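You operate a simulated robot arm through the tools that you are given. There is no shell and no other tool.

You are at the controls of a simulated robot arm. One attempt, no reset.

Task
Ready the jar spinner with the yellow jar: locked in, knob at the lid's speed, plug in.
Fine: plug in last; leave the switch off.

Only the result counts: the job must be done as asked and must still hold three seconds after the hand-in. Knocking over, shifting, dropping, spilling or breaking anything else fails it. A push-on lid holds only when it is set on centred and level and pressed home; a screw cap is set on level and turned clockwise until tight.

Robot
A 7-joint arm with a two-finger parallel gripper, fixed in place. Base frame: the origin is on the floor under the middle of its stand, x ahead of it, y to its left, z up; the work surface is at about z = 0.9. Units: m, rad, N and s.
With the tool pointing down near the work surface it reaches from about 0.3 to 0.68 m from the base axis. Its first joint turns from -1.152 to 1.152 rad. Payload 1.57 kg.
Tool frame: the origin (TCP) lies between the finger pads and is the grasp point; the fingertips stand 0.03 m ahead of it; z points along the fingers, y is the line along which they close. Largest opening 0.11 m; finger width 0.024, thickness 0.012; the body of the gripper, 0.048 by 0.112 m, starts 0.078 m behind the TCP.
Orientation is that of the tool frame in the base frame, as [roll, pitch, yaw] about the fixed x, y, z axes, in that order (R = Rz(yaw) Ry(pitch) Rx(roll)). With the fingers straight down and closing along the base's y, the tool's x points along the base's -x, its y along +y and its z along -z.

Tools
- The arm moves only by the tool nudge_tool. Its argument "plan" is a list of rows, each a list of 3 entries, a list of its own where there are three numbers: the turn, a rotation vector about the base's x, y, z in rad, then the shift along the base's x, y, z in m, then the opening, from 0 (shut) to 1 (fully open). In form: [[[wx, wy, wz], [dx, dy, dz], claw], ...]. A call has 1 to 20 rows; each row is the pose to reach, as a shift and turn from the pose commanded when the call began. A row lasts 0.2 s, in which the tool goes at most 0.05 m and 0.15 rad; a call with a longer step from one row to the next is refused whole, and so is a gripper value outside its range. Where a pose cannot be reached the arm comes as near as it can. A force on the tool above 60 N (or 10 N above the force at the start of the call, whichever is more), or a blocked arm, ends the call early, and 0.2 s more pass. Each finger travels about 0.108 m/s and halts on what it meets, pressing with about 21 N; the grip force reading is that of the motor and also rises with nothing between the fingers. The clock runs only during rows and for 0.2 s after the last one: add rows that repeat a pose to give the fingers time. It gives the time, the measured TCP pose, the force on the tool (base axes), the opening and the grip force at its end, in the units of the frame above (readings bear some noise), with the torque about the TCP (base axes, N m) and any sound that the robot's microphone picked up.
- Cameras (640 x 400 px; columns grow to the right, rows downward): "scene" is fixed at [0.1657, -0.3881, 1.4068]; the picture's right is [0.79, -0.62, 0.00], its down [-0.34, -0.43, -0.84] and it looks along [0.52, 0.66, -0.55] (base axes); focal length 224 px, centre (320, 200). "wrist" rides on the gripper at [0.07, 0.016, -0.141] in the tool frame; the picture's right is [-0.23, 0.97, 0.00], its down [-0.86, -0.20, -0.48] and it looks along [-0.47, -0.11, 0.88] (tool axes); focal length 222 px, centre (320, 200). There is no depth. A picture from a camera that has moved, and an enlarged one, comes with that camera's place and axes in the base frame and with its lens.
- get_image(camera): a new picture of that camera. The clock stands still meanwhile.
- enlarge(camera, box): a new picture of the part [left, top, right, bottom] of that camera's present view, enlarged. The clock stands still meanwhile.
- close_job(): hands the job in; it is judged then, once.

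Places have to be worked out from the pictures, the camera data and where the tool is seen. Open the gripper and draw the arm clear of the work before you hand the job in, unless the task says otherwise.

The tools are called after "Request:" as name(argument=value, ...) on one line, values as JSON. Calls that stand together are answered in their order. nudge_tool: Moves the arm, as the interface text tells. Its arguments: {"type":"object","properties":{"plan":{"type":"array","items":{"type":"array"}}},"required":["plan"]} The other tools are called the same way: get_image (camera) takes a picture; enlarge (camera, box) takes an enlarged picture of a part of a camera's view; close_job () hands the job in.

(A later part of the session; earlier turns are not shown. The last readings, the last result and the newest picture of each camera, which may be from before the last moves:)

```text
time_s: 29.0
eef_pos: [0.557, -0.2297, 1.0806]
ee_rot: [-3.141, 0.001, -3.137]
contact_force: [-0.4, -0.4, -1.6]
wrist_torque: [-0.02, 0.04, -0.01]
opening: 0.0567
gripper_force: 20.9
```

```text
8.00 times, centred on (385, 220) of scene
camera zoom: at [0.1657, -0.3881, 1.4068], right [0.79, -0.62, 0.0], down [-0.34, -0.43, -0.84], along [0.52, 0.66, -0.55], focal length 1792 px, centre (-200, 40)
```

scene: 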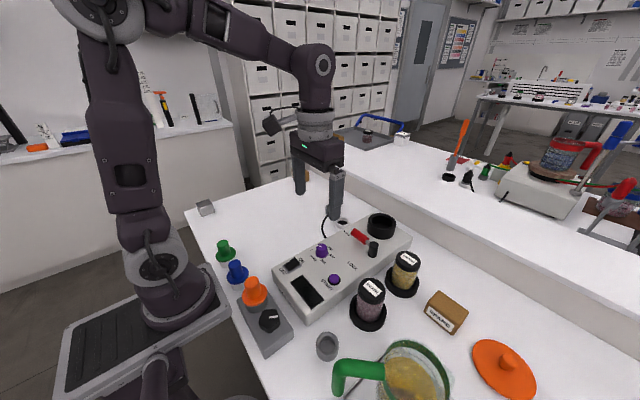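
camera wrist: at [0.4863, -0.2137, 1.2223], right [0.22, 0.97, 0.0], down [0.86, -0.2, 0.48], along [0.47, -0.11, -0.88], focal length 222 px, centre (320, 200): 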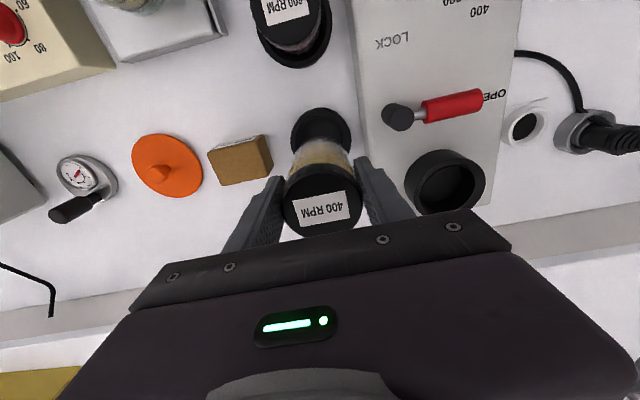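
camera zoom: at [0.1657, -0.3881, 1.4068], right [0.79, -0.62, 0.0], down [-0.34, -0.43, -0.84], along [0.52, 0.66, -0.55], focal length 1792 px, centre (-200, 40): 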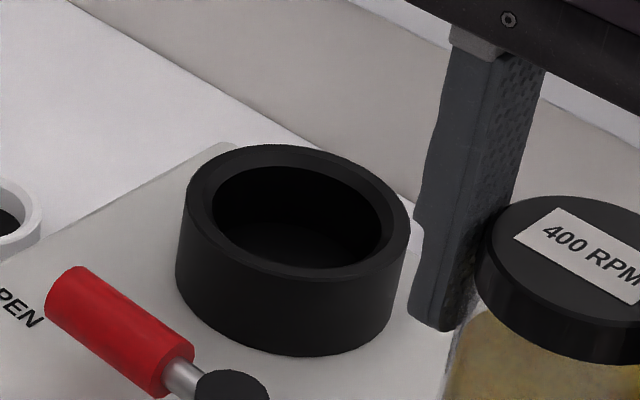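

Averaging the views puts the cup centre at about (0.630, -0.0915) with its rim near 0.988. I'll carry the jar there, its bottom about 2 cm above the rim, and then check alignment.

Request:
nudge_tool(plan=[[[0, 0, 0], [0.002, 0.004, 0.006], 0.3], [[0, 0, 0], [0.012, 0.022, 0.007], 0.3], [[0, 0, 0], [0.026, 0.048, 0.007], 0.3], [[0, 0, 0], [0.04, 0.074, 0.007], 0.3], [[0, 0, 0], [0.054, 0.1, 0.007], 0.3], [[0, 0, 0], [0.067, 0.123, 0.007], 0.3], [[0, 0, 0], [0.0746, 0.137, 0.007], 0.3], [[0, 0, 0], [0.0746, 0.137, 0.007], 0.3], [[0, 0, 0], [0.0746, 0.137, 0.007], 0.3]])

Request:
enlarge(camera="scene", box=[340, 170, 420, 250])

Request:
get_image(camera="wrist")

Request:
enlarge(camera="wrist", box=[250, 90, 390, 250])

```text
time_s: 31.0
eef_pos: [0.6297, -0.0908, 1.0855]
ee_rot: [3.141, -0.001, -3.137]
contact_force: [0.7, -0.2, -0.7]
wrist_torque: [-0.04, 0.02, 0.01]
opening: 0.0563
gripper_force: 20.9
```

```text
5.00 times, centred on (380, 210) of scene
camera zoom: at [0.1657, -0.3881, 1.4068], right [0.79, -0.62, 0.0], down [-0.34, -0.43, -0.84], along [0.52, 0.66, -0.55], focal length 1120 px, centre (20, 150)
```

zoom: 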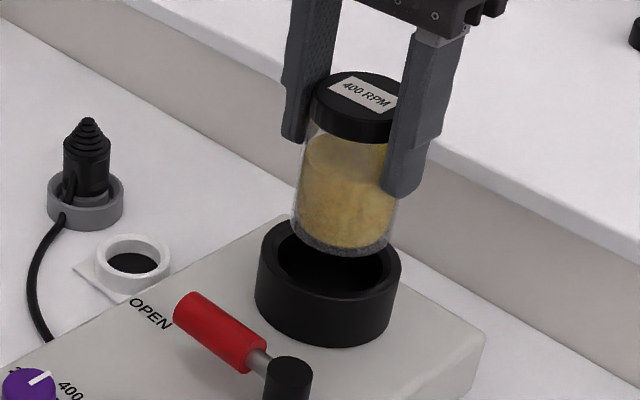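

```text
taken
camera wrist: at [0.5594, -0.0776, 1.2277], right [0.22, 0.97, 0.0], down [0.86, -0.2, 0.48], along [0.47, -0.11, -0.88], focal length 222 px, centre (320, 200)
```

wrist: 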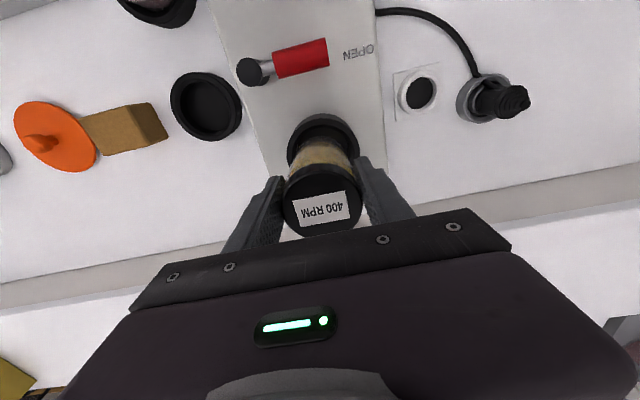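

```text
2.50 times, centred on (320, 170) of wrist
camera zoom: at [0.5594, -0.0776, 1.2277], right [0.22, 0.97, 0.0], down [0.86, -0.2, 0.48], along [0.47, -0.11, -0.88], focal length 555 px, centre (320, 275)
```

zoom: 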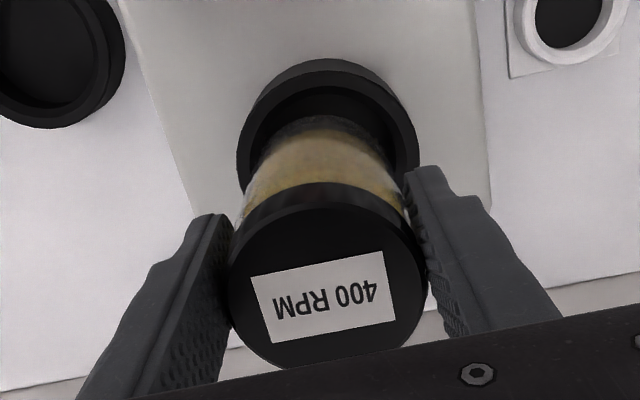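

The jar is over the cup, but its bottom looks about 11 px right of where a vertical jar should appear, so it may be tilted. I'll zoom in further.

Request:
enlarge(camera="scene", box=[365, 175, 405, 225])

Request:
enlarge(camera="wrist", box=[270, 100, 370, 180])

```text
8.00 times, centred on (385, 200) of scene
camera zoom: at [0.1657, -0.3881, 1.4068], right [0.79, -0.62, 0.0], down [-0.34, -0.43, -0.84], along [0.52, 0.66, -0.55], focal length 1792 px, centre (-200, 200)
```

zoom: 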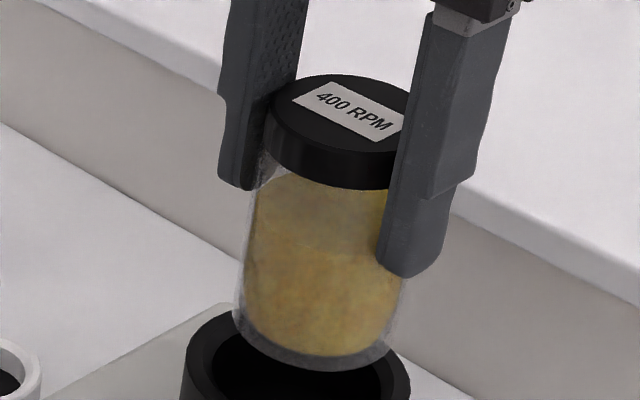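

```text
5.00 times, centred on (320, 140) of wrist
camera zoom: at [0.5594, -0.0776, 1.2277], right [0.22, 0.97, 0.0], down [0.86, -0.2, 0.48], along [0.47, -0.11, -0.88], focal length 1111 px, centre (320, 500)
```

zoom: 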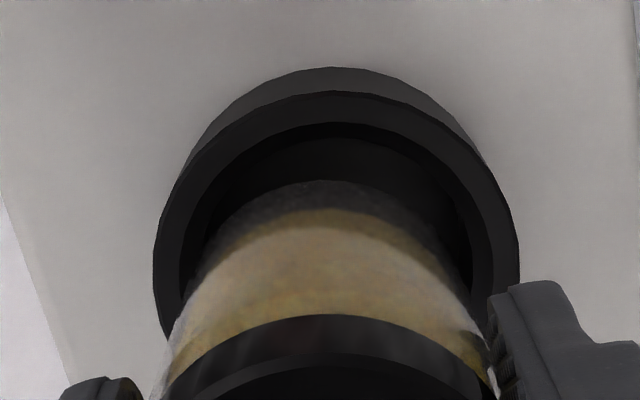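

The left edge of the jar matches a true vertical, so it may just be offset rather than tilted. I'll zoom tighter on the jar bottom and cup rim to measure their relative offset.

Request:
enlarge(camera="scene", box=[368, 200, 400, 224])

Request:
enlarge(camera="scene", box=[364, 206, 404, 246])

Request:
enlarge(camera="scene", box=[370, 178, 402, 202])

```text
16.00 times, centred on (384, 212) of scene
camera zoom: at [0.1657, -0.3881, 1.4068], right [0.79, -0.62, 0.0], down [-0.34, -0.43, -0.84], along [0.52, 0.66, -0.55], focal length 3585 px, centre (-704, 8)
```

zoom: 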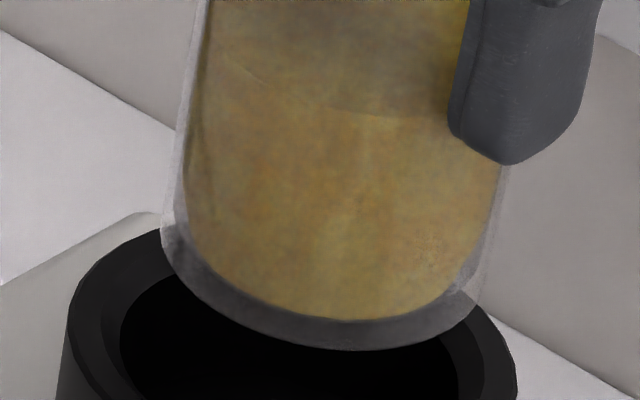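

```text
10.00 times, centred on (384, 226) of scene
camera zoom: at [0.1657, -0.3881, 1.4068], right [0.79, -0.62, 0.0], down [-0.34, -0.43, -0.84], along [0.52, 0.66, -0.55], focal length 2240 px, centre (-320, -60)
```

zoom: 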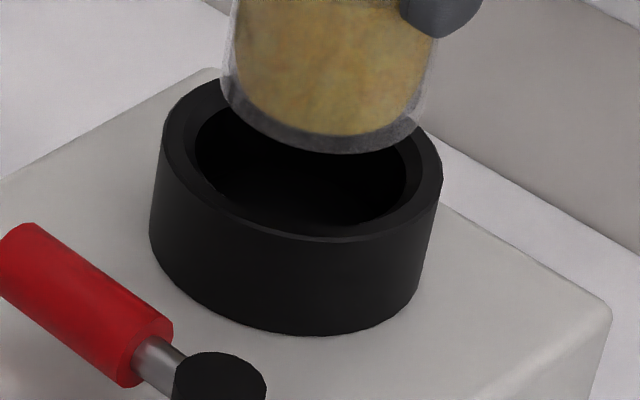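

```text
16.00 times, centred on (386, 190) of scene
camera zoom: at [0.1657, -0.3881, 1.4068], right [0.79, -0.62, 0.0], down [-0.34, -0.43, -0.84], along [0.52, 0.66, -0.55], focal length 3585 px, centre (-736, 360)
```

zoom: 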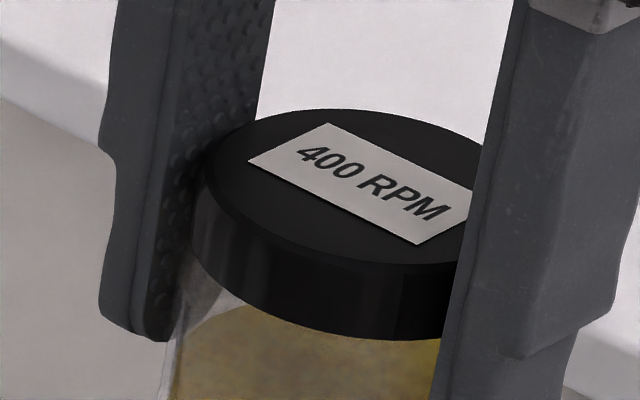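

The jar hangs vertical, and combining both views it sits within 1–2 mm of the cup axis, wanting about +1.5 mm in y. I'll make that shift and lower it slowly into the cup.

Request:
nudge_tool(plan=[[[0, 0, 0], [0, 0.0015, -0.004], 0.3], [[0, 0, 0], [0, 0.0015, -0.01], 0.3], [[0, 0, 0], [0, 0.0015, -0.016], 0.3], [[0, 0, 0], [0, 0.0015, -0.022], 0.3], [[0, 0, 0], [0, 0.0015, -0.027], 0.3], [[0, 0, 0], [0, 0.0015, -0.031], 0.3], [[0, 0, 0], [0, 0.0015, -0.035], 0.3], [[0, 0, 0], [0, 0.0015, -0.035], 0.3]])

Request:
enlarge(camera="scene", box=[356, 176, 412, 246])

Request:
enlarge(camera="wrist", box=[270, 100, 370, 180])

```text
time_s: 32.8
eef_pos: [0.6307, -0.0887, 1.0525]
ee_rot: [-3.14, 0.001, -3.136]
contact_force: [1.0, 0.5, -1.3]
wrist_torque: [-0.01, 0.0, -0.01]
opening: 0.0564
gripper_force: 21.1
```

```text
5.71 times, centred on (384, 211) of scene
camera zoom: at [0.1657, -0.3881, 1.4068], right [0.79, -0.62, 0.0], down [-0.34, -0.43, -0.84], along [0.52, 0.66, -0.55], focal length 1280 px, centre (-46, 137)
```

zoom: 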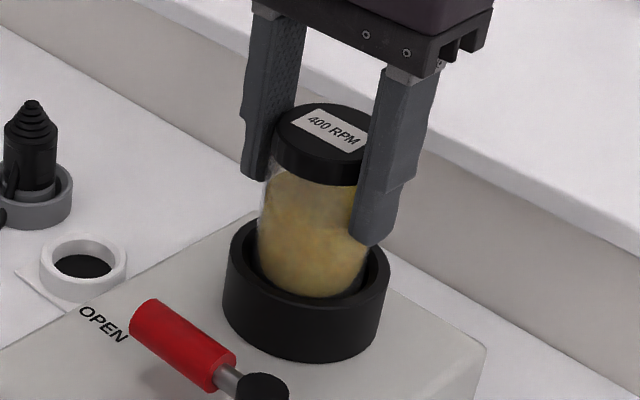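

```text
5.00 times, centred on (320, 140) of wrist
camera zoom: at [0.56, -0.0743, 1.1938], right [0.22, 0.97, 0.0], down [0.86, -0.2, 0.48], along [0.47, -0.11, -0.88], focal length 1111 px, centre (320, 500)
```

zoom: 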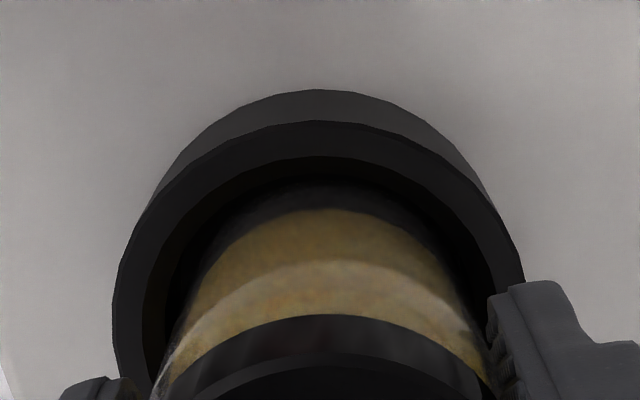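

The jar bottom has entered the cup with no contact force. I'll keep lowering in small steps until it touches the floor.

Request:
nudge_tool(plan=[[[0, 0, 0], [0, -0.0007, -0.004], 0.3], [[0, 0, 0], [0, -0.0007, -0.008], 0.3], [[0, 0, 0], [0, -0.0007, -0.011], 0.3], [[0, 0, 0], [0, -0.0007, -0.014], 0.3], [[0, 0, 0], [0, -0.0007, -0.016], 0.3], [[0, 0, 0], [0, -0.0007, -0.016], 0.3]])

Request:
enlarge(camera="scene", box=[356, 176, 412, 246])

```text
time_s: 34.2
eef_pos: [0.63, -0.0894, 1.0359]
ee_rot: [-3.14, 0.0, -3.137]
contact_force: [0.2, 0.0, -0.7]
wrist_torque: [0.04, -0.01, 0.01]
opening: 0.0563
gripper_force: 21.6
```

```text
5.71 times, centred on (384, 211) of scene
camera zoom: at [0.1657, -0.3881, 1.4068], right [0.79, -0.62, 0.0], down [-0.34, -0.43, -0.84], along [0.52, 0.66, -0.55], focal length 1280 px, centre (-46, 137)
```

zoom: 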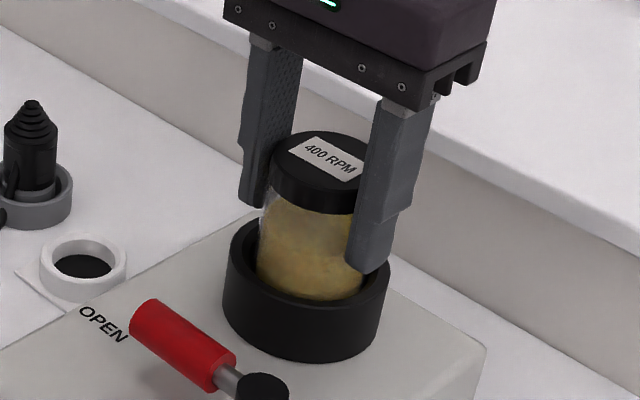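

Still no contact at TCP z≈1.036. I'll keep lowering in 1–2 mm steps, watching the vertical force.

Request:
nudge_tool(plan=[[[0, 0, 0], [0, 0, -0.002], 0.3], [[0, 0, 0], [0, 0, -0.0035], 0.3], [[0, 0, 0], [0, 0, -0.0045], 0.3], [[0, 0, 0], [0, 0, -0.0045], 0.3]])

```text
time_s: 35.2
eef_pos: [0.6301, -0.0912, 1.0335]
ee_rot: [-3.139, 0.002, -3.137]
contact_force: [-3.5, 0.6, 19.5]
wrist_torque: [0.01, 0.09, -0.01]
opening: 0.0566
gripper_force: 20.9
```

The upward force rose to 19.5 N, so the jar is on the cup floor. I'll release it and lift straight up.

Request:
nudge_tool(plan=[[[0, 0, 0], [0, 0, 0.001], 0.3], [[0, 0, 0], [0, 0, 0.001], 0.55], [[0, 0, 0], [0, 0, 0.001], 0.727], [[0, 0, 0], [0, 0, 0.001], 0.727], [[0, 0, 0], [0, 0, 0.02], 0.727], [[0, 0, 0], [0, 0, 0.05], 0.727], [[0, 0, 0], [0, 0, 0.08], 0.727], [[0, 0, 0], [-0.02, 0, 0.1], 0.727], [[0, 0, 0], [-0.02, 0, 0.1], 0.727]])

Request:
enlarge(camera="scene", box=[320, 170, 430, 280])

Request:
get_image(camera="wrist")

```text
time_s: 37.2
eef_pos: [0.6096, -0.0896, 1.1313]
ee_rot: [-3.141, 0.0, -3.138]
contact_force: [0.4, 0.0, 1.0]
wrist_torque: [0.0, -0.01, 0.02]
opening: 0.0799
gripper_force: 0.1
```

```text
3.64 times, centred on (375, 225) of scene
camera zoom: at [0.1657, -0.3881, 1.4068], right [0.79, -0.62, 0.0], down [-0.34, -0.43, -0.84], along [0.52, 0.66, -0.55], focal length 815 px, centre (120, 109)
```

zoom: 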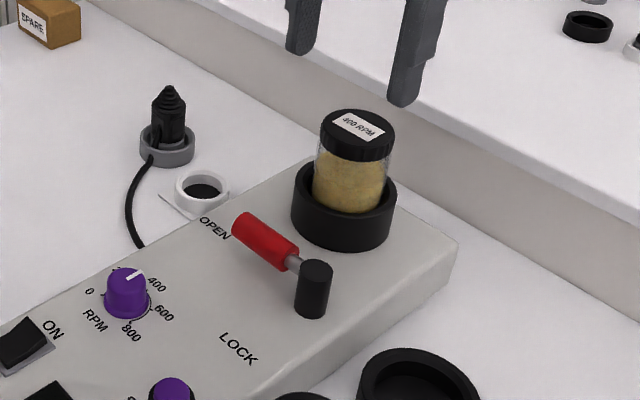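

```text
taken
camera wrist: at [0.5393, -0.0752, 1.2727], right [0.22, 0.97, 0.0], down [0.86, -0.2, 0.48], along [0.47, -0.11, -0.88], focal length 222 px, centre (320, 200)
```

wrist: 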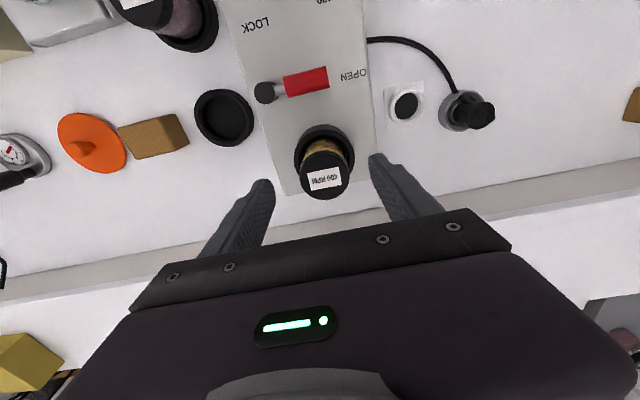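

The yellow jar stands in the cup. The lever pivots at about (0.537, -0.140), with its red handle running along +y from y≈-0.115 to -0.066 at z≈0.98, and LOCK is 90° counter-clockwise toward -x. I'll hover over the handle with the fingers turned to close along x.

Request:
nudge_tool(plan=[[[0, 0, -0.14], [-0.01, 0, 0], 0.5], [[0, 0, -0.28], [-0.02, 0, 0], 0.5], [[0, 0, -0.42], [-0.03, 0, 0], 0.5], [[0, 0, -0.56], [-0.04, 0, 0], 0.5], [[0, 0, -0.7], [-0.05, 0, 0], 0.5], [[0, 0, -0.84], [-0.06, 0, 0], 0.5], [[0, 0, -0.98], [-0.068, 0.001, 0], 0.5], [[0, 0, -1.12], [-0.072, 0.002, -0.01], 0.5], [[0, 0, -1.26], [-0.072, 0.0027, -0.02], 0.5], [[0, 0, -1.4], [-0.072, 0.0027, -0.035], 0.5], [[0, 0, -1.54], [-0.072, 0.0027, -0.05], 0.5], [[0, 0, -1.571], [-0.072, 0.0027, -0.06], 0.5], [[0, 0, -1.571], [-0.072, 0.0027, -0.06], 0.5]])

Request:
get_image(camera="wrist")

Request:
enlarge(camera="wrist", box=[240, 80, 400, 220])

Request:
enlarge(camera="scene", box=[310, 160, 430, 270])

```text
time_s: 40.0
eef_pos: [0.5389, -0.0873, 1.0724]
ee_rot: [3.142, 0.001, 1.575]
contact_force: [-0.3, -0.2, 0.0]
wrist_torque: [0.0, 0.03, 0.04]
opening: 0.0553
gripper_force: 0.1
```

```text
taken
camera wrist: at [0.554, -0.0185, 1.2132], right [0.97, -0.22, 0.0], down [-0.2, -0.86, 0.48], along [-0.11, -0.47, -0.88], focal length 222 px, centre (320, 200)
```

wrist: 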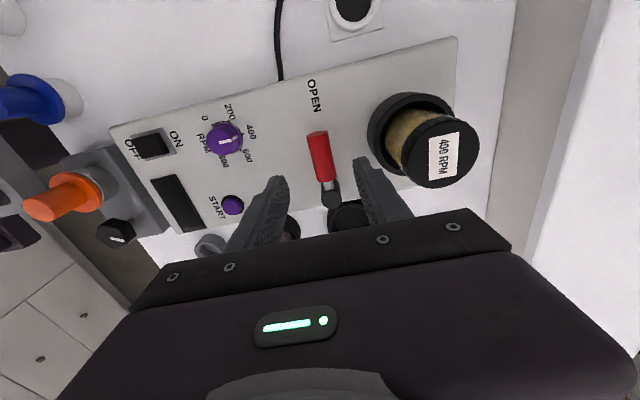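

```text
2.86 times, centred on (320, 150) of wrist
camera zoom: at [0.554, -0.0185, 1.2132], right [0.97, -0.22, 0.0], down [-0.2, -0.86, 0.48], along [-0.11, -0.47, -0.88], focal length 635 px, centre (320, 343)
```

zoom: 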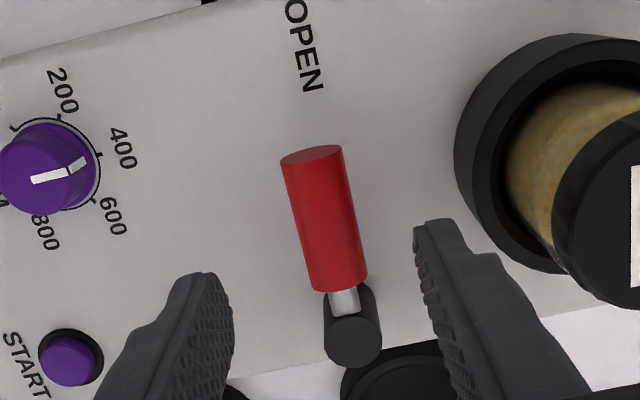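

```text
3.64 times, centred on (370, 215) of scene
camera zoom: at [0.1657, -0.3881, 1.4068], right [0.79, -0.62, 0.0], down [-0.34, -0.43, -0.84], along [0.52, 0.66, -0.55], focal length 815 px, centre (138, 146)
```

zoom: 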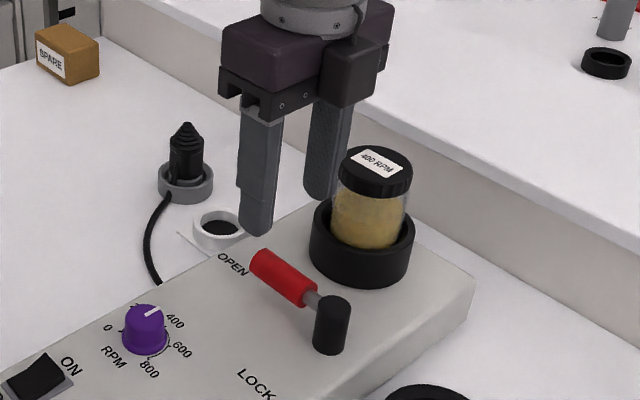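

The handle is at x≈0.5395 running from y≈-0.068 to -0.116, with the post at (0.539, -0.139), so I'm nearly centred. I'll descend over the handle and close on it.

Request:
nudge_tool(plan=[[[0, 0, 0], [0.001, 0, -0.025], 0.5], [[0, 0, 0], [0.001, 0, -0.05], 0.5], [[0, 0, 0], [0.001, 0, -0.07], 0.5], [[0, 0, 0], [0.001, 0, -0.082], 0.5], [[0, 0, 0], [0.001, 0, -0.082], 0.5], [[0, 0, 0], [0.001, 0, -0.082], 0.25], [[0, 0, 0], [0.001, 0, -0.082], 0.1], [[0, 0, 0], [0.001, 0, -0.082], 0.1]])

Request:
enlarge(camera="scene", box=[310, 160, 430, 270])

Request:
get_image(camera="wrist")

```text
time_s: 41.8
eef_pos: [0.54, -0.0877, 0.9881]
ee_rot: [3.141, 0.0, 1.577]
contact_force: [6.1, 0.0, -6.6]
wrist_torque: [-0.09, -0.15, 0.33]
opening: 0.0228
gripper_force: 35.0
```

```text
3.64 times, centred on (370, 215) of scene
camera zoom: at [0.1659, -0.3881, 1.4067], right [0.79, -0.62, 0.0], down [-0.34, -0.43, -0.84], along [0.52, 0.66, -0.55], focal length 815 px, centre (138, 146)
```

zoom: 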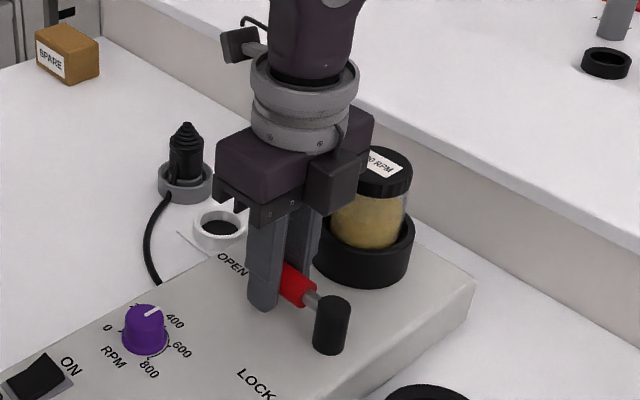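

```text
taken
camera wrist: at [0.5548, -0.0182, 1.1302], right [0.97, -0.22, 0.0], down [-0.2, -0.86, 0.48], along [-0.11, -0.47, -0.88], focal length 222 px, centre (320, 200)
```

wrist: 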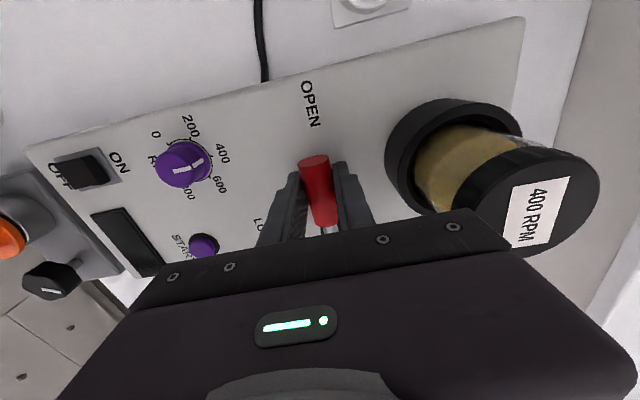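

The handle is gripped (22.8 mm) with low force. I'll swing it counter-clockwise about the post, radius 51 mm, for the first 45°.

Request:
nudge_tool(plan=[[[0, 0, 0.13], [-0.0066, -0.0004, 0], 0.1], [[0, 0, 0.26], [-0.0131, -0.0017, 0], 0.1], [[0, 0, 0.39], [-0.0194, -0.0038, 0], 0.1], [[0, 0, 0.52], [-0.0253, -0.0067, 0], 0.1], [[0, 0, 0.65], [-0.0309, -0.0104, 0], 0.1], [[0, 0, 0.78], [-0.0359, -0.0147, 0], 0.1], [[0, 0, 0.78], [-0.0359, -0.0147, 0], 0.1]])

Request:
enlarge(camera="scene", box=[310, 160, 430, 270])

```text
time_s: 43.4
eef_pos: [0.5023, -0.1026, 0.9888]
ee_rot: [-3.14, -0.002, 2.358]
contact_force: [-5.5, 0.8, -31.4]
wrist_torque: [0.05, 0.1, -0.12]
opening: 0.0226
gripper_force: 35.8
```

```text
3.64 times, centred on (370, 215) of scene
camera zoom: at [0.166, -0.3882, 1.4067], right [0.79, -0.62, 0.0], down [-0.34, -0.43, -0.84], along [0.52, 0.66, -0.55], focal length 815 px, centre (138, 146)
```

zoom: 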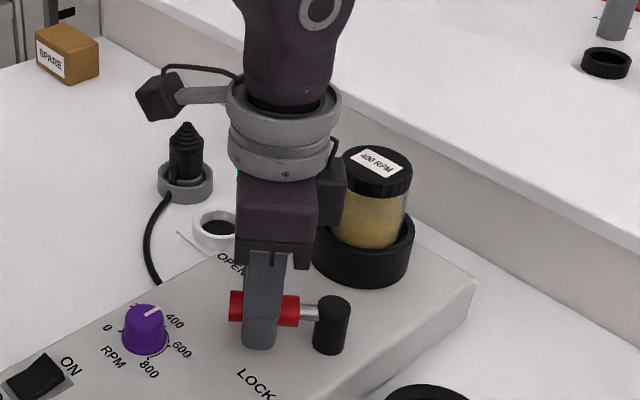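

The lever is following at 45°. I'll ease down slightly for the -31 N vertical pull and swing the remaining 45° to LOCK.

Request:
nudge_tool(plan=[[[0, 0, 0.13], [-0.0044, -0.005, -0.001], 0.1], [[0, 0, 0.26], [-0.0081, -0.0105, -0.001], 0.1], [[0, 0, 0.39], [-0.0111, -0.0164, -0.001], 0.1], [[0, 0, 0.52], [-0.0132, -0.0227, -0.001], 0.1], [[0, 0, 0.65], [-0.0146, -0.0291, -0.001], 0.1], [[0, 0, 0.78], [-0.0151, -0.0357, -0.001], 0.1], [[0, 0, 0.79], [-0.0151, -0.0362, -0.001], 0.1]])

Request:
enlarge(camera="scene", box=[310, 160, 430, 270])

Request:
get_image(camera="wrist")

```text
time_s: 44.2
eef_pos: [0.5008, -0.1079, 0.9903]
ee_rot: [3.124, 0.018, 2.704]
contact_force: [10.1, 8.5, -8.8]
wrist_torque: [0.07, -0.27, -1.31]
opening: 0.0295
gripper_force: 38.9
stopped in row 3: the force on the tool passed its limit at 70 N (the readings are from after the stop); the commanded pose is now the measured one
```

```text
3.64 times, centred on (370, 215) of scene
camera zoom: at [0.1661, -0.3879, 1.4068], right [0.79, -0.62, 0.0], down [-0.34, -0.43, -0.84], along [0.52, 0.66, -0.55], focal length 815 px, centre (138, 146)
```

zoom: 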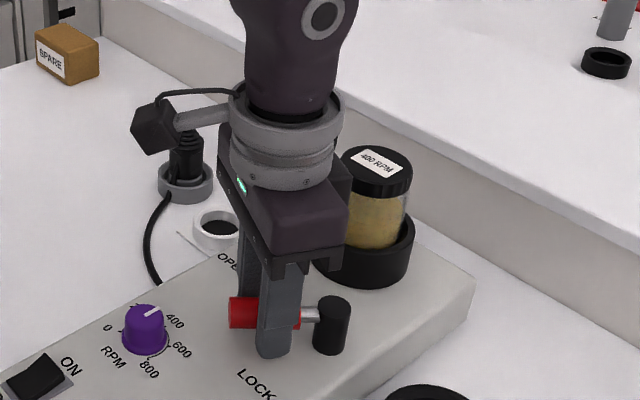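

```text
taken
camera wrist: at [0.4411, -0.0664, 1.1304], right [0.62, 0.79, 0.02], down [0.68, -0.55, 0.49], along [0.4, -0.29, -0.87], focal length 222 px, centre (320, 200)
```

wrist: 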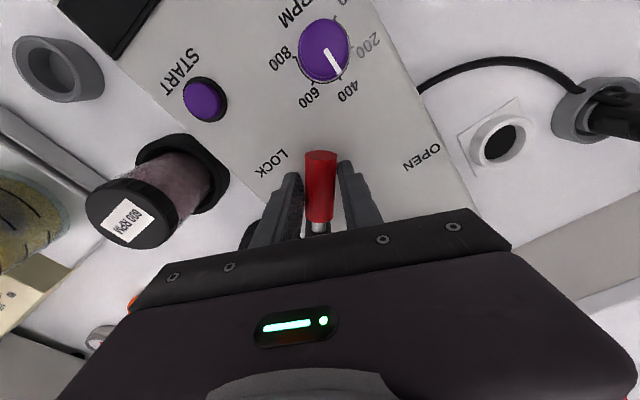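

The swing was stopped at 70 N with the lever at about 50° and the gripper twisted ahead of it. I'll look closely before going further.

Request:
enlarge(camera="scene", box=[335, 205, 395, 265])

Request:
enlarge(camera="wrist", box=[240, 120, 460, 260])

```text
6.67 times, centred on (365, 235) of scene
camera zoom: at [0.1661, -0.3879, 1.4068], right [0.79, -0.62, 0.0], down [-0.34, -0.43, -0.84], along [0.52, 0.66, -0.55], focal length 1494 px, centre (20, -33)
```

zoom: 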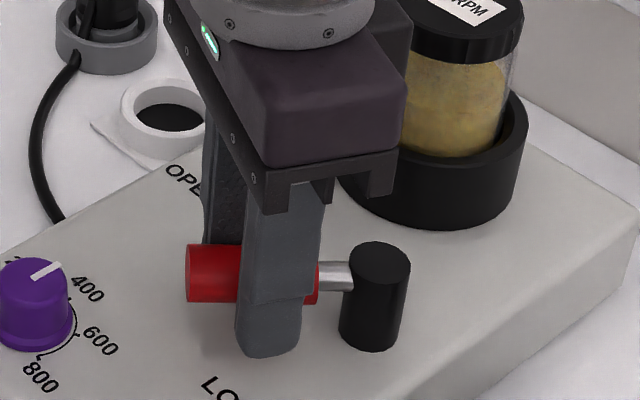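

```text
2.86 times, centred on (350, 190) of wrist
camera zoom: at [0.4411, -0.0664, 1.1304], right [0.62, 0.79, 0.02], down [0.68, -0.55, 0.49], along [0.4, -0.29, -0.87], focal length 635 px, centre (234, 229)
```

zoom: 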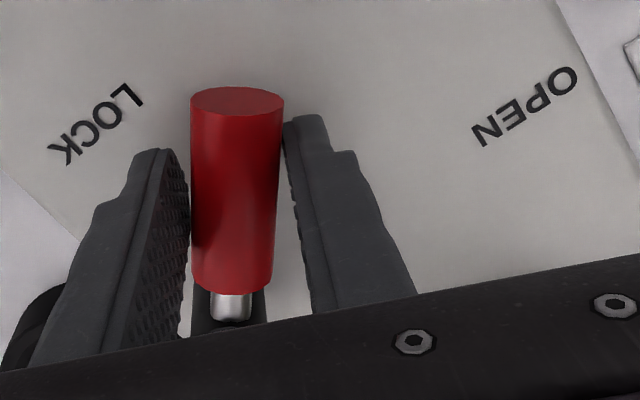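

The lever sits at about 50°, midway, with the fingers twisted about 12° past it. I'll loosen the grip, realign the gripper to the handle and see whether the lever stays put.

Request:
nudge_tool(plan=[[[0, 0, 0], [0, 0, 0], 0.3], [[0, 0, 0], [0, 0, 0], 0.4], [[0, 0, -0.1], [0, 0, 0], 0.42], [[0, 0, -0.2], [0, 0, 0], 0.42], [[0, 0, -0.2], [0, 0, 0], 0.42]])

Request:
get_image(camera="wrist")

Request:
enlarge(camera="scene", box=[335, 205, 395, 265])

```text
time_s: 45.4
eef_pos: [0.5006, -0.1101, 0.9913]
ee_rot: [3.126, 0.015, 2.505]
contact_force: [-0.5, 0.1, -0.9]
wrist_torque: [0.0, -0.02, 0.01]
opening: 0.046
gripper_force: 0.2
```

```text
taken
camera wrist: at [0.4501, -0.0564, 1.1311], right [0.76, 0.65, 0.02], down [0.56, -0.67, 0.49], along [0.33, -0.36, -0.87], focal length 222 px, centre (320, 200)
```

wrist: 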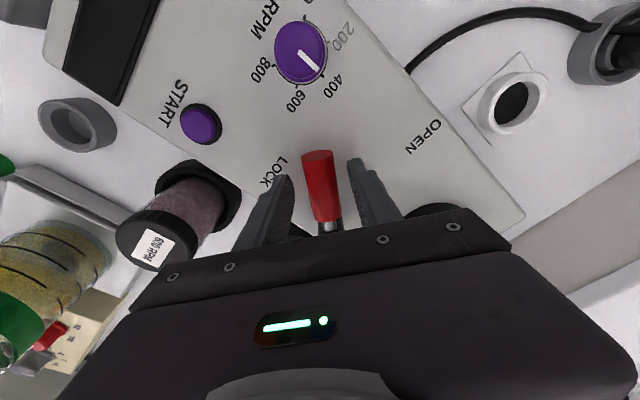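

```text
6.67 times, centred on (365, 235) of scene
camera zoom: at [0.1657, -0.3881, 1.4068], right [0.79, -0.62, 0.0], down [-0.34, -0.43, -0.84], along [0.52, 0.66, -0.55], focal length 1494 px, centre (20, -33)
```

zoom: 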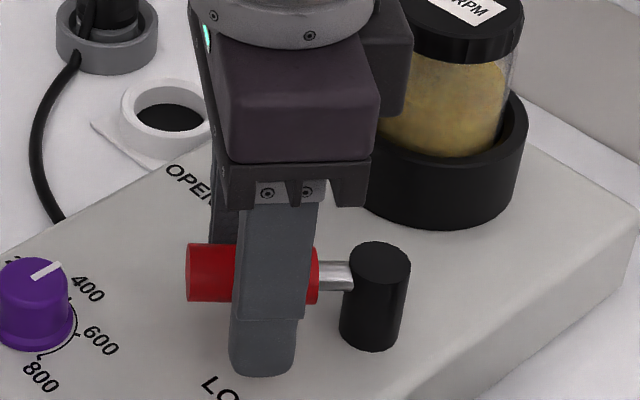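

The lever holds at about 52° without springing back. I'll remove the small tool tilt, recentre on the handle, grip again and probe the resistance in small steps.

Request:
nudge_tool(plan=[[[-0.0036, 0.0213, -0.02], [-0.0005, 0.0025, -0.001], 0.42], [[-0.0036, 0.0213, -0.02], [-0.0005, 0.0025, -0.001], 0.42], [[-0.0036, 0.0213, -0.02], [-0.0005, 0.0025, -0.001], 0.2], [[-0.0036, 0.0213, -0.02], [-0.0005, 0.0025, -0.001], 0.1], [[-0.0036, 0.0213, -0.02], [-0.0005, 0.0025, -0.001], 0.1]])

Request:
get_image(camera="wrist")

```text
time_s: 46.6
eef_pos: [0.5002, -0.1061, 0.9886]
ee_rot: [3.14, 0.002, 2.486]
contact_force: [5.2, 7.9, -0.5]
wrist_torque: [0.09, -0.13, -0.88]
opening: 0.0232
gripper_force: 35.7
```

```text
taken
camera wrist: at [0.4538, -0.0524, 1.1304], right [0.77, 0.63, 0.0], down [0.55, -0.68, 0.48], along [0.3, -0.37, -0.88], focal length 222 px, centre (320, 200)
```

wrist: 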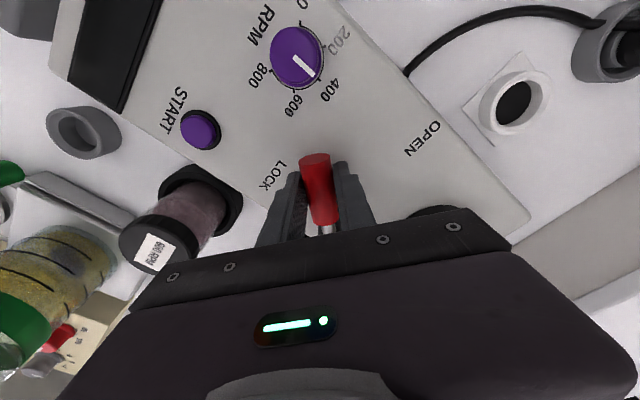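

Gripped with light resistance against the swing direction. I'll probe forward in 0.04 rad steps and read the force.

Request:
nudge_tool(plan=[[[0, 0, 0.04], [-0.0013, -0.0016, 0], 0.1], [[0, 0, 0.08], [-0.0024, -0.0033, 0], 0.1], [[0, 0, 0.08], [-0.0024, -0.0033, 0], 0.1]])

```text
time_s: 47.4
eef_pos: [0.4995, -0.107, 0.9894]
ee_rot: [3.137, 0.005, 2.568]
contact_force: [36.0, 31.2, -18.2]
wrist_torque: [-0.05, -0.4, -0.95]
opening: 0.0253
gripper_force: 36.9
```

The lever is firmly blocked at about 50° (47 N opposing), which suggests the jar is not yet fully seated. I'll swing the lever back to OPEN, release it and inspect the jar.

Request:
nudge_tool(plan=[[[0, 0, -0.117], [0.0026, 0.0026, 0], 0.1], [[0, 0, -0.247], [0.0072, 0.0074, 0], 0.1], [[0, 0, -0.377], [0.0124, 0.0115, 0], 0.1], [[0, 0, -0.507], [0.018, 0.0149, 0], 0.1], [[0, 0, -0.637], [0.0241, 0.0176, 0], 0.1], [[0, 0, -0.767], [0.0305, 0.0195, 0], 0.1], [[0, 0, -0.897], [0.037, 0.0205, 0], 0.1], [[0, 0, -0.98], [0.0412, 0.0207, 0], 0.1], [[0, 0, -0.98], [0.0412, 0.0207, 0], 0.1], [[0, 0, -0.98], [0.0412, 0.0207, 0], 0.4], [[0, 0, -0.98], [0.0412, 0.0207, 0], 0.5], [[0, 0, -0.98], [0.0412, 0.0207, 0.02], 0.5], [[0, 0, -0.98], [0.0412, 0.0207, 0.05], 0.5], [[0, 0, -0.98], [0.0412, 0.0207, 0.09], 0.5], [[0, 0, -0.98], [0.0412, 0.0207, 0.13], 0.5], [[0, 0, -0.98], [0.0412, 0.0207, 0.13], 0.5]])

Request:
get_image(camera="wrist")

Request:
enlarge(camera="scene", box=[350, 185, 420, 255])

```text
time_s: 50.8
eef_pos: [0.5366, -0.0867, 1.1196]
ee_rot: [3.141, 0.003, 1.584]
contact_force: [0.4, 0.1, 0.4]
wrist_torque: [0.03, 0.03, -0.03]
opening: 0.055
gripper_force: 0.0
```

```text
taken
camera wrist: at [0.5522, -0.0187, 1.2611], right [0.98, -0.21, 0.0], down [-0.19, -0.86, 0.48], along [-0.1, -0.47, -0.88], focal length 222 px, centre (320, 200)
```

wrist: 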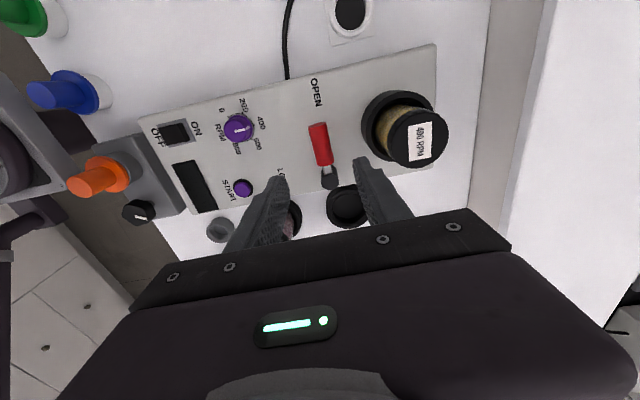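

```text
5.71 times, centred on (385, 220) of scene
camera zoom: at [0.1657, -0.3881, 1.4068], right [0.79, -0.62, 0.0], down [-0.34, -0.43, -0.84], along [0.52, 0.66, -0.55], focal length 1280 px, centre (-51, 86)
```

zoom: 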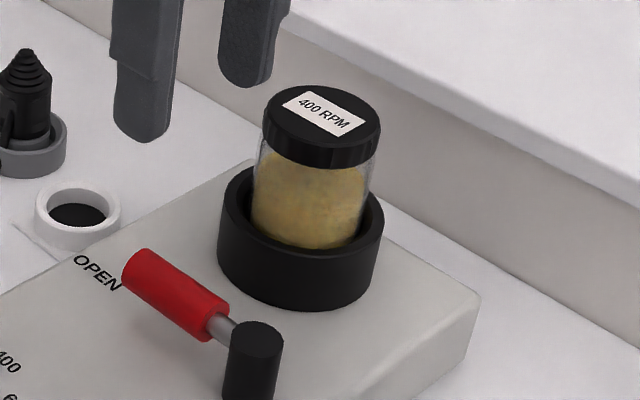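

The lever is back at OPEN and the jar stands in the cup. I'll place the camera almost directly above the jar to check its centring and seating.

Request:
nudge_tool(plan=[[[0, 0, 0], [0, -0.03, 0], 0.5], [[0, 0, 0], [0, -0.06, 0], 0.5], [[0, 0, 0], [0.025, -0.075, 0], 0.5], [[0, 0, 0], [0.055, -0.075, 0], 0.5], [[0, 0, 0], [0.0775, -0.075, -0.005], 0.5], [[0, 0, 0], [0.0775, -0.075, -0.01], 0.5], [[0, 0, 0], [0.0775, -0.075, -0.01], 0.5]])

Request:
get_image(camera="wrist")

Request:
enlarge(camera="wrist", box=[240, 20, 400, 140])

```text
time_s: 52.4
eef_pos: [0.6154, -0.1628, 1.1098]
ee_rot: [-3.14, 0.003, 1.585]
contact_force: [-0.2, 0.5, -0.1]
wrist_torque: [-0.02, -0.01, -0.05]
opening: 0.055
gripper_force: 0.0
```

```text
taken
camera wrist: at [0.6297, -0.0942, 1.2509], right [0.98, -0.21, 0.0], down [-0.19, -0.86, 0.48], along [-0.1, -0.47, -0.88], focal length 222 px, centre (320, 200)
```

wrist: 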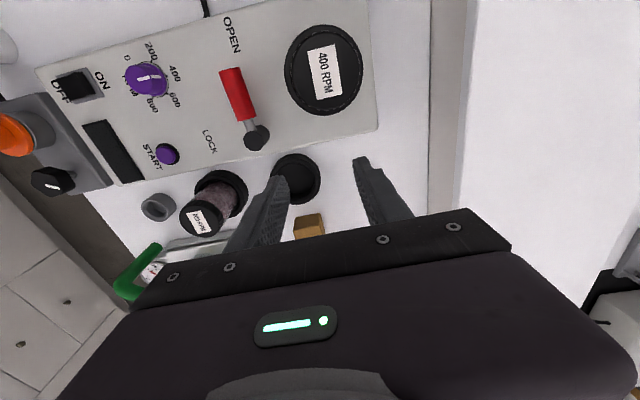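

```text
3.33 times, centred on (320, 80) of wrist
camera zoom: at [0.6297, -0.0942, 1.2509], right [0.98, -0.21, 0.0], down [-0.19, -0.86, 0.48], along [-0.1, -0.47, -0.88], focal length 740 px, centre (320, 600)
```

zoom: 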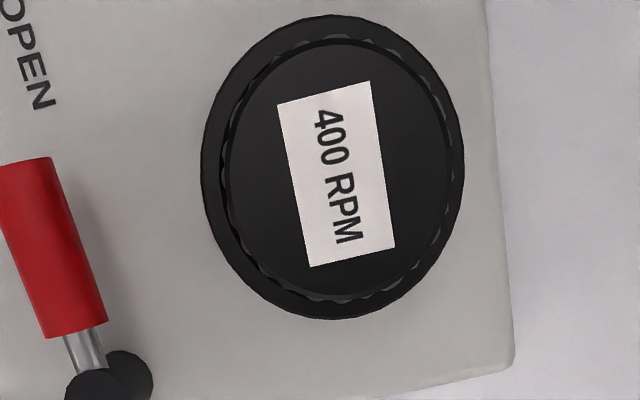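

From above, the jar is centred in the cup to within about 2 mm. It may simply need pressing home, so I'll close the fingers, go over the lid centre and touch down on it gently.

Request:
nudge_tool(plan=[[[0, 0, 0], [0.004, 0.018, 0.0], 0.2], [[0, 0, 0], [0.009, 0.036, 0.0], 0], [[0, 0, 0], [0.013, 0.054, 0.0], 0], [[0, 0, 0], [0.0174, 0.072, 0.0], 0], [[0, 0, 0], [0.0174, 0.072, -0.008], 0], [[0, 0, 0], [0.0174, 0.072, -0.016], 0], [[0, 0, 0], [0.0174, 0.072, -0.016], 0]])

Request:
enlarge(camera="scene", box=[350, 165, 420, 245])

```text
time_s: 54.0
eef_pos: [0.6331, -0.0921, 1.0918]
ee_rot: [-3.141, 0.001, 1.587]
contact_force: [0.9, -0.4, 0.6]
wrist_torque: [0.0, -0.01, -0.01]
opening: 0.0
gripper_force: 21.2
```

```text
5.00 times, centred on (385, 205) of scene
camera zoom: at [0.1657, -0.3881, 1.4068], right [0.79, -0.62, 0.0], down [-0.34, -0.43, -0.84], along [0.52, 0.66, -0.55], focal length 1120 px, centre (-5, 175)
```

zoom: 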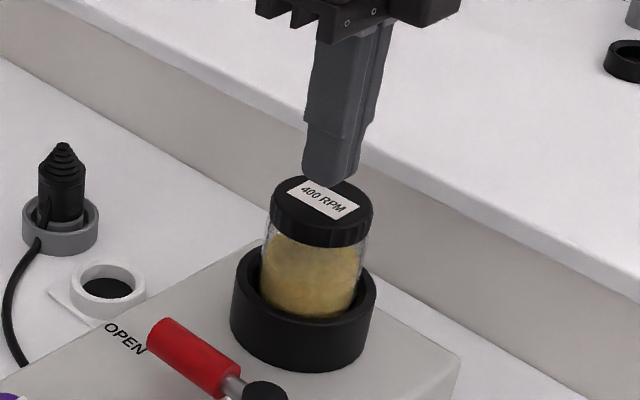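

The closed fingertips are about 1 cm above the lid centre. I'll press down in small steps and watch the force.

Request:
nudge_tool(plan=[[[0, 0, 0], [0, 0, -0.004], 0], [[0, 0, 0], [0, 0, -0.008], 0], [[0, 0, 0], [0, 0, -0.011], 0], [[0, 0, 0], [0, 0, -0.013], 0], [[0, 0, 0], [0, 0, -0.015], 0], [[0, 0, 0], [0, 0, -0.0165], 0], [[0, 0, 0], [0, 0, -0.018], 0], [[0, 0, 0], [0, 0, -0.018], 0]])

Request:
enlarge(camera="scene", box=[350, 165, 420, 245])

```text
time_s: 55.8
eef_pos: [0.6341, -0.0923, 1.0761]
ee_rot: [3.14, 0.002, 1.587]
contact_force: [0.3, 0.3, 4.4]
wrist_torque: [0.02, -0.04, 0.0]
opening: 0.0003
gripper_force: 21.0
```

```text
5.00 times, centred on (385, 205) of scene
camera zoom: at [0.1656, -0.3881, 1.4068], right [0.79, -0.62, 0.0], down [-0.34, -0.43, -0.84], along [0.52, 0.66, -0.55], focal length 1120 px, centre (-5, 175)
```

zoom: 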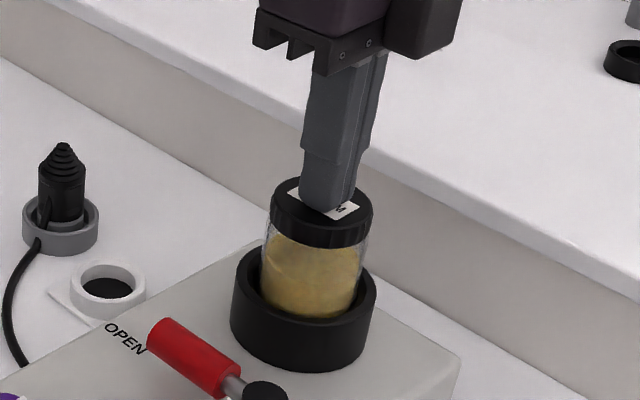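

Light contact at a lid top of z≈1.046. I'll press more firmly, to about 40 N.

Request:
nudge_tool(plan=[[[0, 0, 0], [0, 0, -0.0015], 0], [[0, 0, 0], [0, 0, -0.003], 0], [[0, 0, 0], [0, 0, -0.003], 0]])

```text
time_s: 56.6
eef_pos: [0.6327, -0.0928, 1.0751]
ee_rot: [3.135, 0.003, 1.587]
contact_force: [-3.6, 3.5, 42.8]
wrist_torque: [0.19, 0.15, 0.03]
opening: 0.0
gripper_force: 21.2
```

At 43 N the jar did not sink, so it is down on the cup floor. I'll go back to the lever, grip it a little farther out and try again, watching where it stops.

Request:
nudge_tool(plan=[[[0, 0, 0], [0, 0, 0.01], 0], [[0, 0, 0], [0, 0, 0.035], 0], [[0, 0, 0], [-0.02, 0.002, 0.035], 0], [[0, 0, 0], [-0.055, 0.006, 0.035], 0.3], [[0, 0, -0.01], [-0.0945, 0.008, 0.03], 0.5], [[0, 0, -0.01], [-0.0945, 0.008, -0.01], 0.5], [[0, 0, -0.01], [-0.0945, 0.008, -0.045], 0.5], [[0, 0, -0.01], [-0.0945, 0.008, -0.07], 0.5], [[0, 0, -0.01], [-0.0945, 0.008, -0.083], 0.5], [[0, 0, -0.01], [-0.0945, 0.008, -0.083], 0.5], [[0, 0, -0.01], [-0.0945, 0.008, -0.083], 0.25], [[0, 0, -0.01], [-0.0945, 0.008, -0.083], 0.1], [[0, 0, -0.01], [-0.0945, 0.008, -0.083], 0.1]])

Request:
get_image(camera="wrist")

Request:
enlarge(camera="scene", box=[335, 205, 395, 265])

```text
time_s: 59.4
eef_pos: [0.5398, -0.0837, 0.9891]
ee_rot: [-3.141, 0.0, 1.575]
contact_force: [1.1, -0.6, -6.2]
wrist_torque: [-0.14, -0.07, 0.15]
opening: 0.0228
gripper_force: 34.9
```

```text
taken
camera wrist: at [0.5549, -0.0162, 1.1305], right [0.97, -0.22, 0.0], down [-0.2, -0.86, 0.48], along [-0.11, -0.47, -0.88], focal length 222 px, centre (320, 200)
```

wrist: 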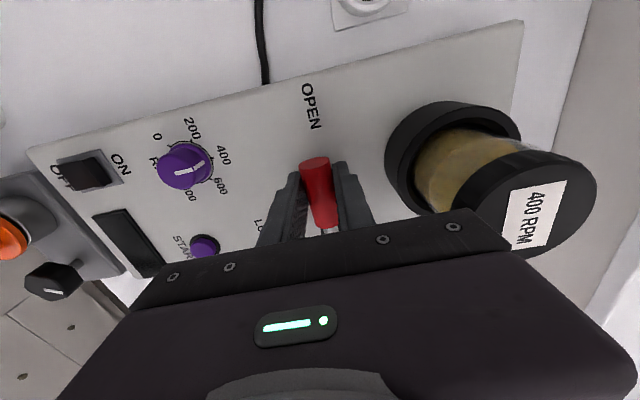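

```text
6.67 times, centred on (365, 235) of scene
camera zoom: at [0.1658, -0.3881, 1.4067], right [0.79, -0.62, 0.0], down [-0.34, -0.43, -0.84], along [0.52, 0.66, -0.55], focal length 1494 px, centre (20, -33)
```

zoom: 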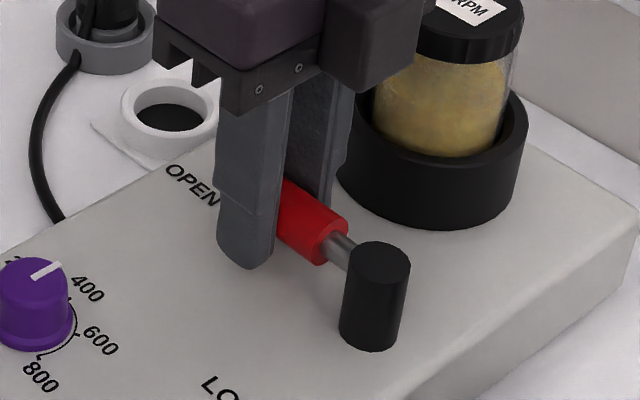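

Gripped again at radius 56 mm with low forces. I'll swing to about 57° to see whether it still stops near 50°.

Request:
nudge_tool(plan=[[[0, 0, 0.13], [-0.0073, -0.0005, 0], 0.1], [[0, 0, 0.26], [-0.0144, -0.0019, 0], 0.1], [[0, 0, 0.39], [-0.0213, -0.0042, 0], 0.1], [[0, 0, 0.52], [-0.0278, -0.0074, 0], 0.1], [[0, 0, 0.65], [-0.0339, -0.0114, 0], 0.1], [[0, 0, 0.78], [-0.0394, -0.0162, 0], 0.1], [[0, 0, 0.86], [-0.0424, -0.0195, 0], 0.1], [[0, 0, 0.93], [-0.0449, -0.0225, 0], 0.1], [[0, 0, 1.0], [-0.0471, -0.0257, 0], 0.1], [[0, 0, 1.0], [-0.0471, -0.0257, 0], 0.1]])

Request:
enlarge(camera="scene", box=[335, 205, 395, 265])

Request:
get_image(camera="wrist")

```text
time_s: 61.5
eef_pos: [0.4963, -0.1055, 0.989]
ee_rot: [3.124, 0.012, 2.579]
contact_force: [10.8, 7.8, -11.0]
wrist_torque: [-0.01, -0.35, -1.23]
opening: 0.026
gripper_force: 37.0
stopped in row 10: the force on the tool passed its limit at 62 N (the readings are from after the stop); the commanded pose is now the measured one
```

```text
6.67 times, centred on (365, 235) of scene
camera zoom: at [0.1661, -0.388, 1.4068], right [0.79, -0.62, 0.0], down [-0.34, -0.43, -0.84], along [0.52, 0.66, -0.55], focal length 1494 px, centre (20, -33)
```

zoom: 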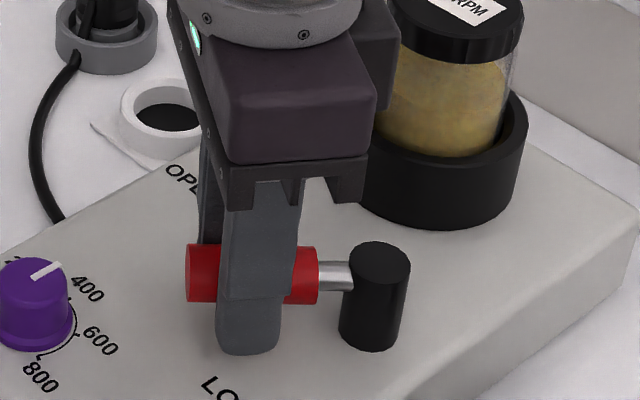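

```text
taken
camera wrist: at [0.4445, -0.0563, 1.1302], right [0.71, 0.7, 0.02], down [0.61, -0.63, 0.48], along [0.35, -0.33, -0.87], focal length 222 px, centre (320, 200)
```

wrist: 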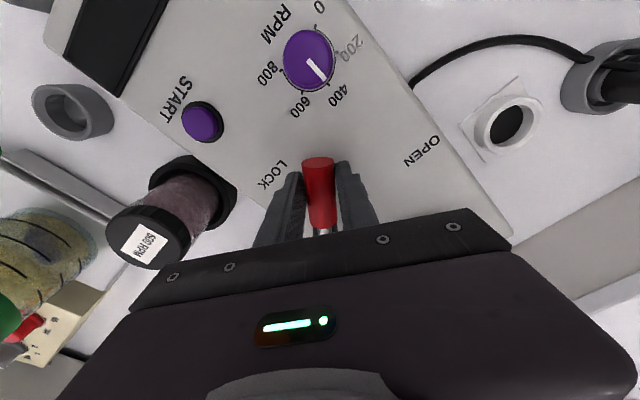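

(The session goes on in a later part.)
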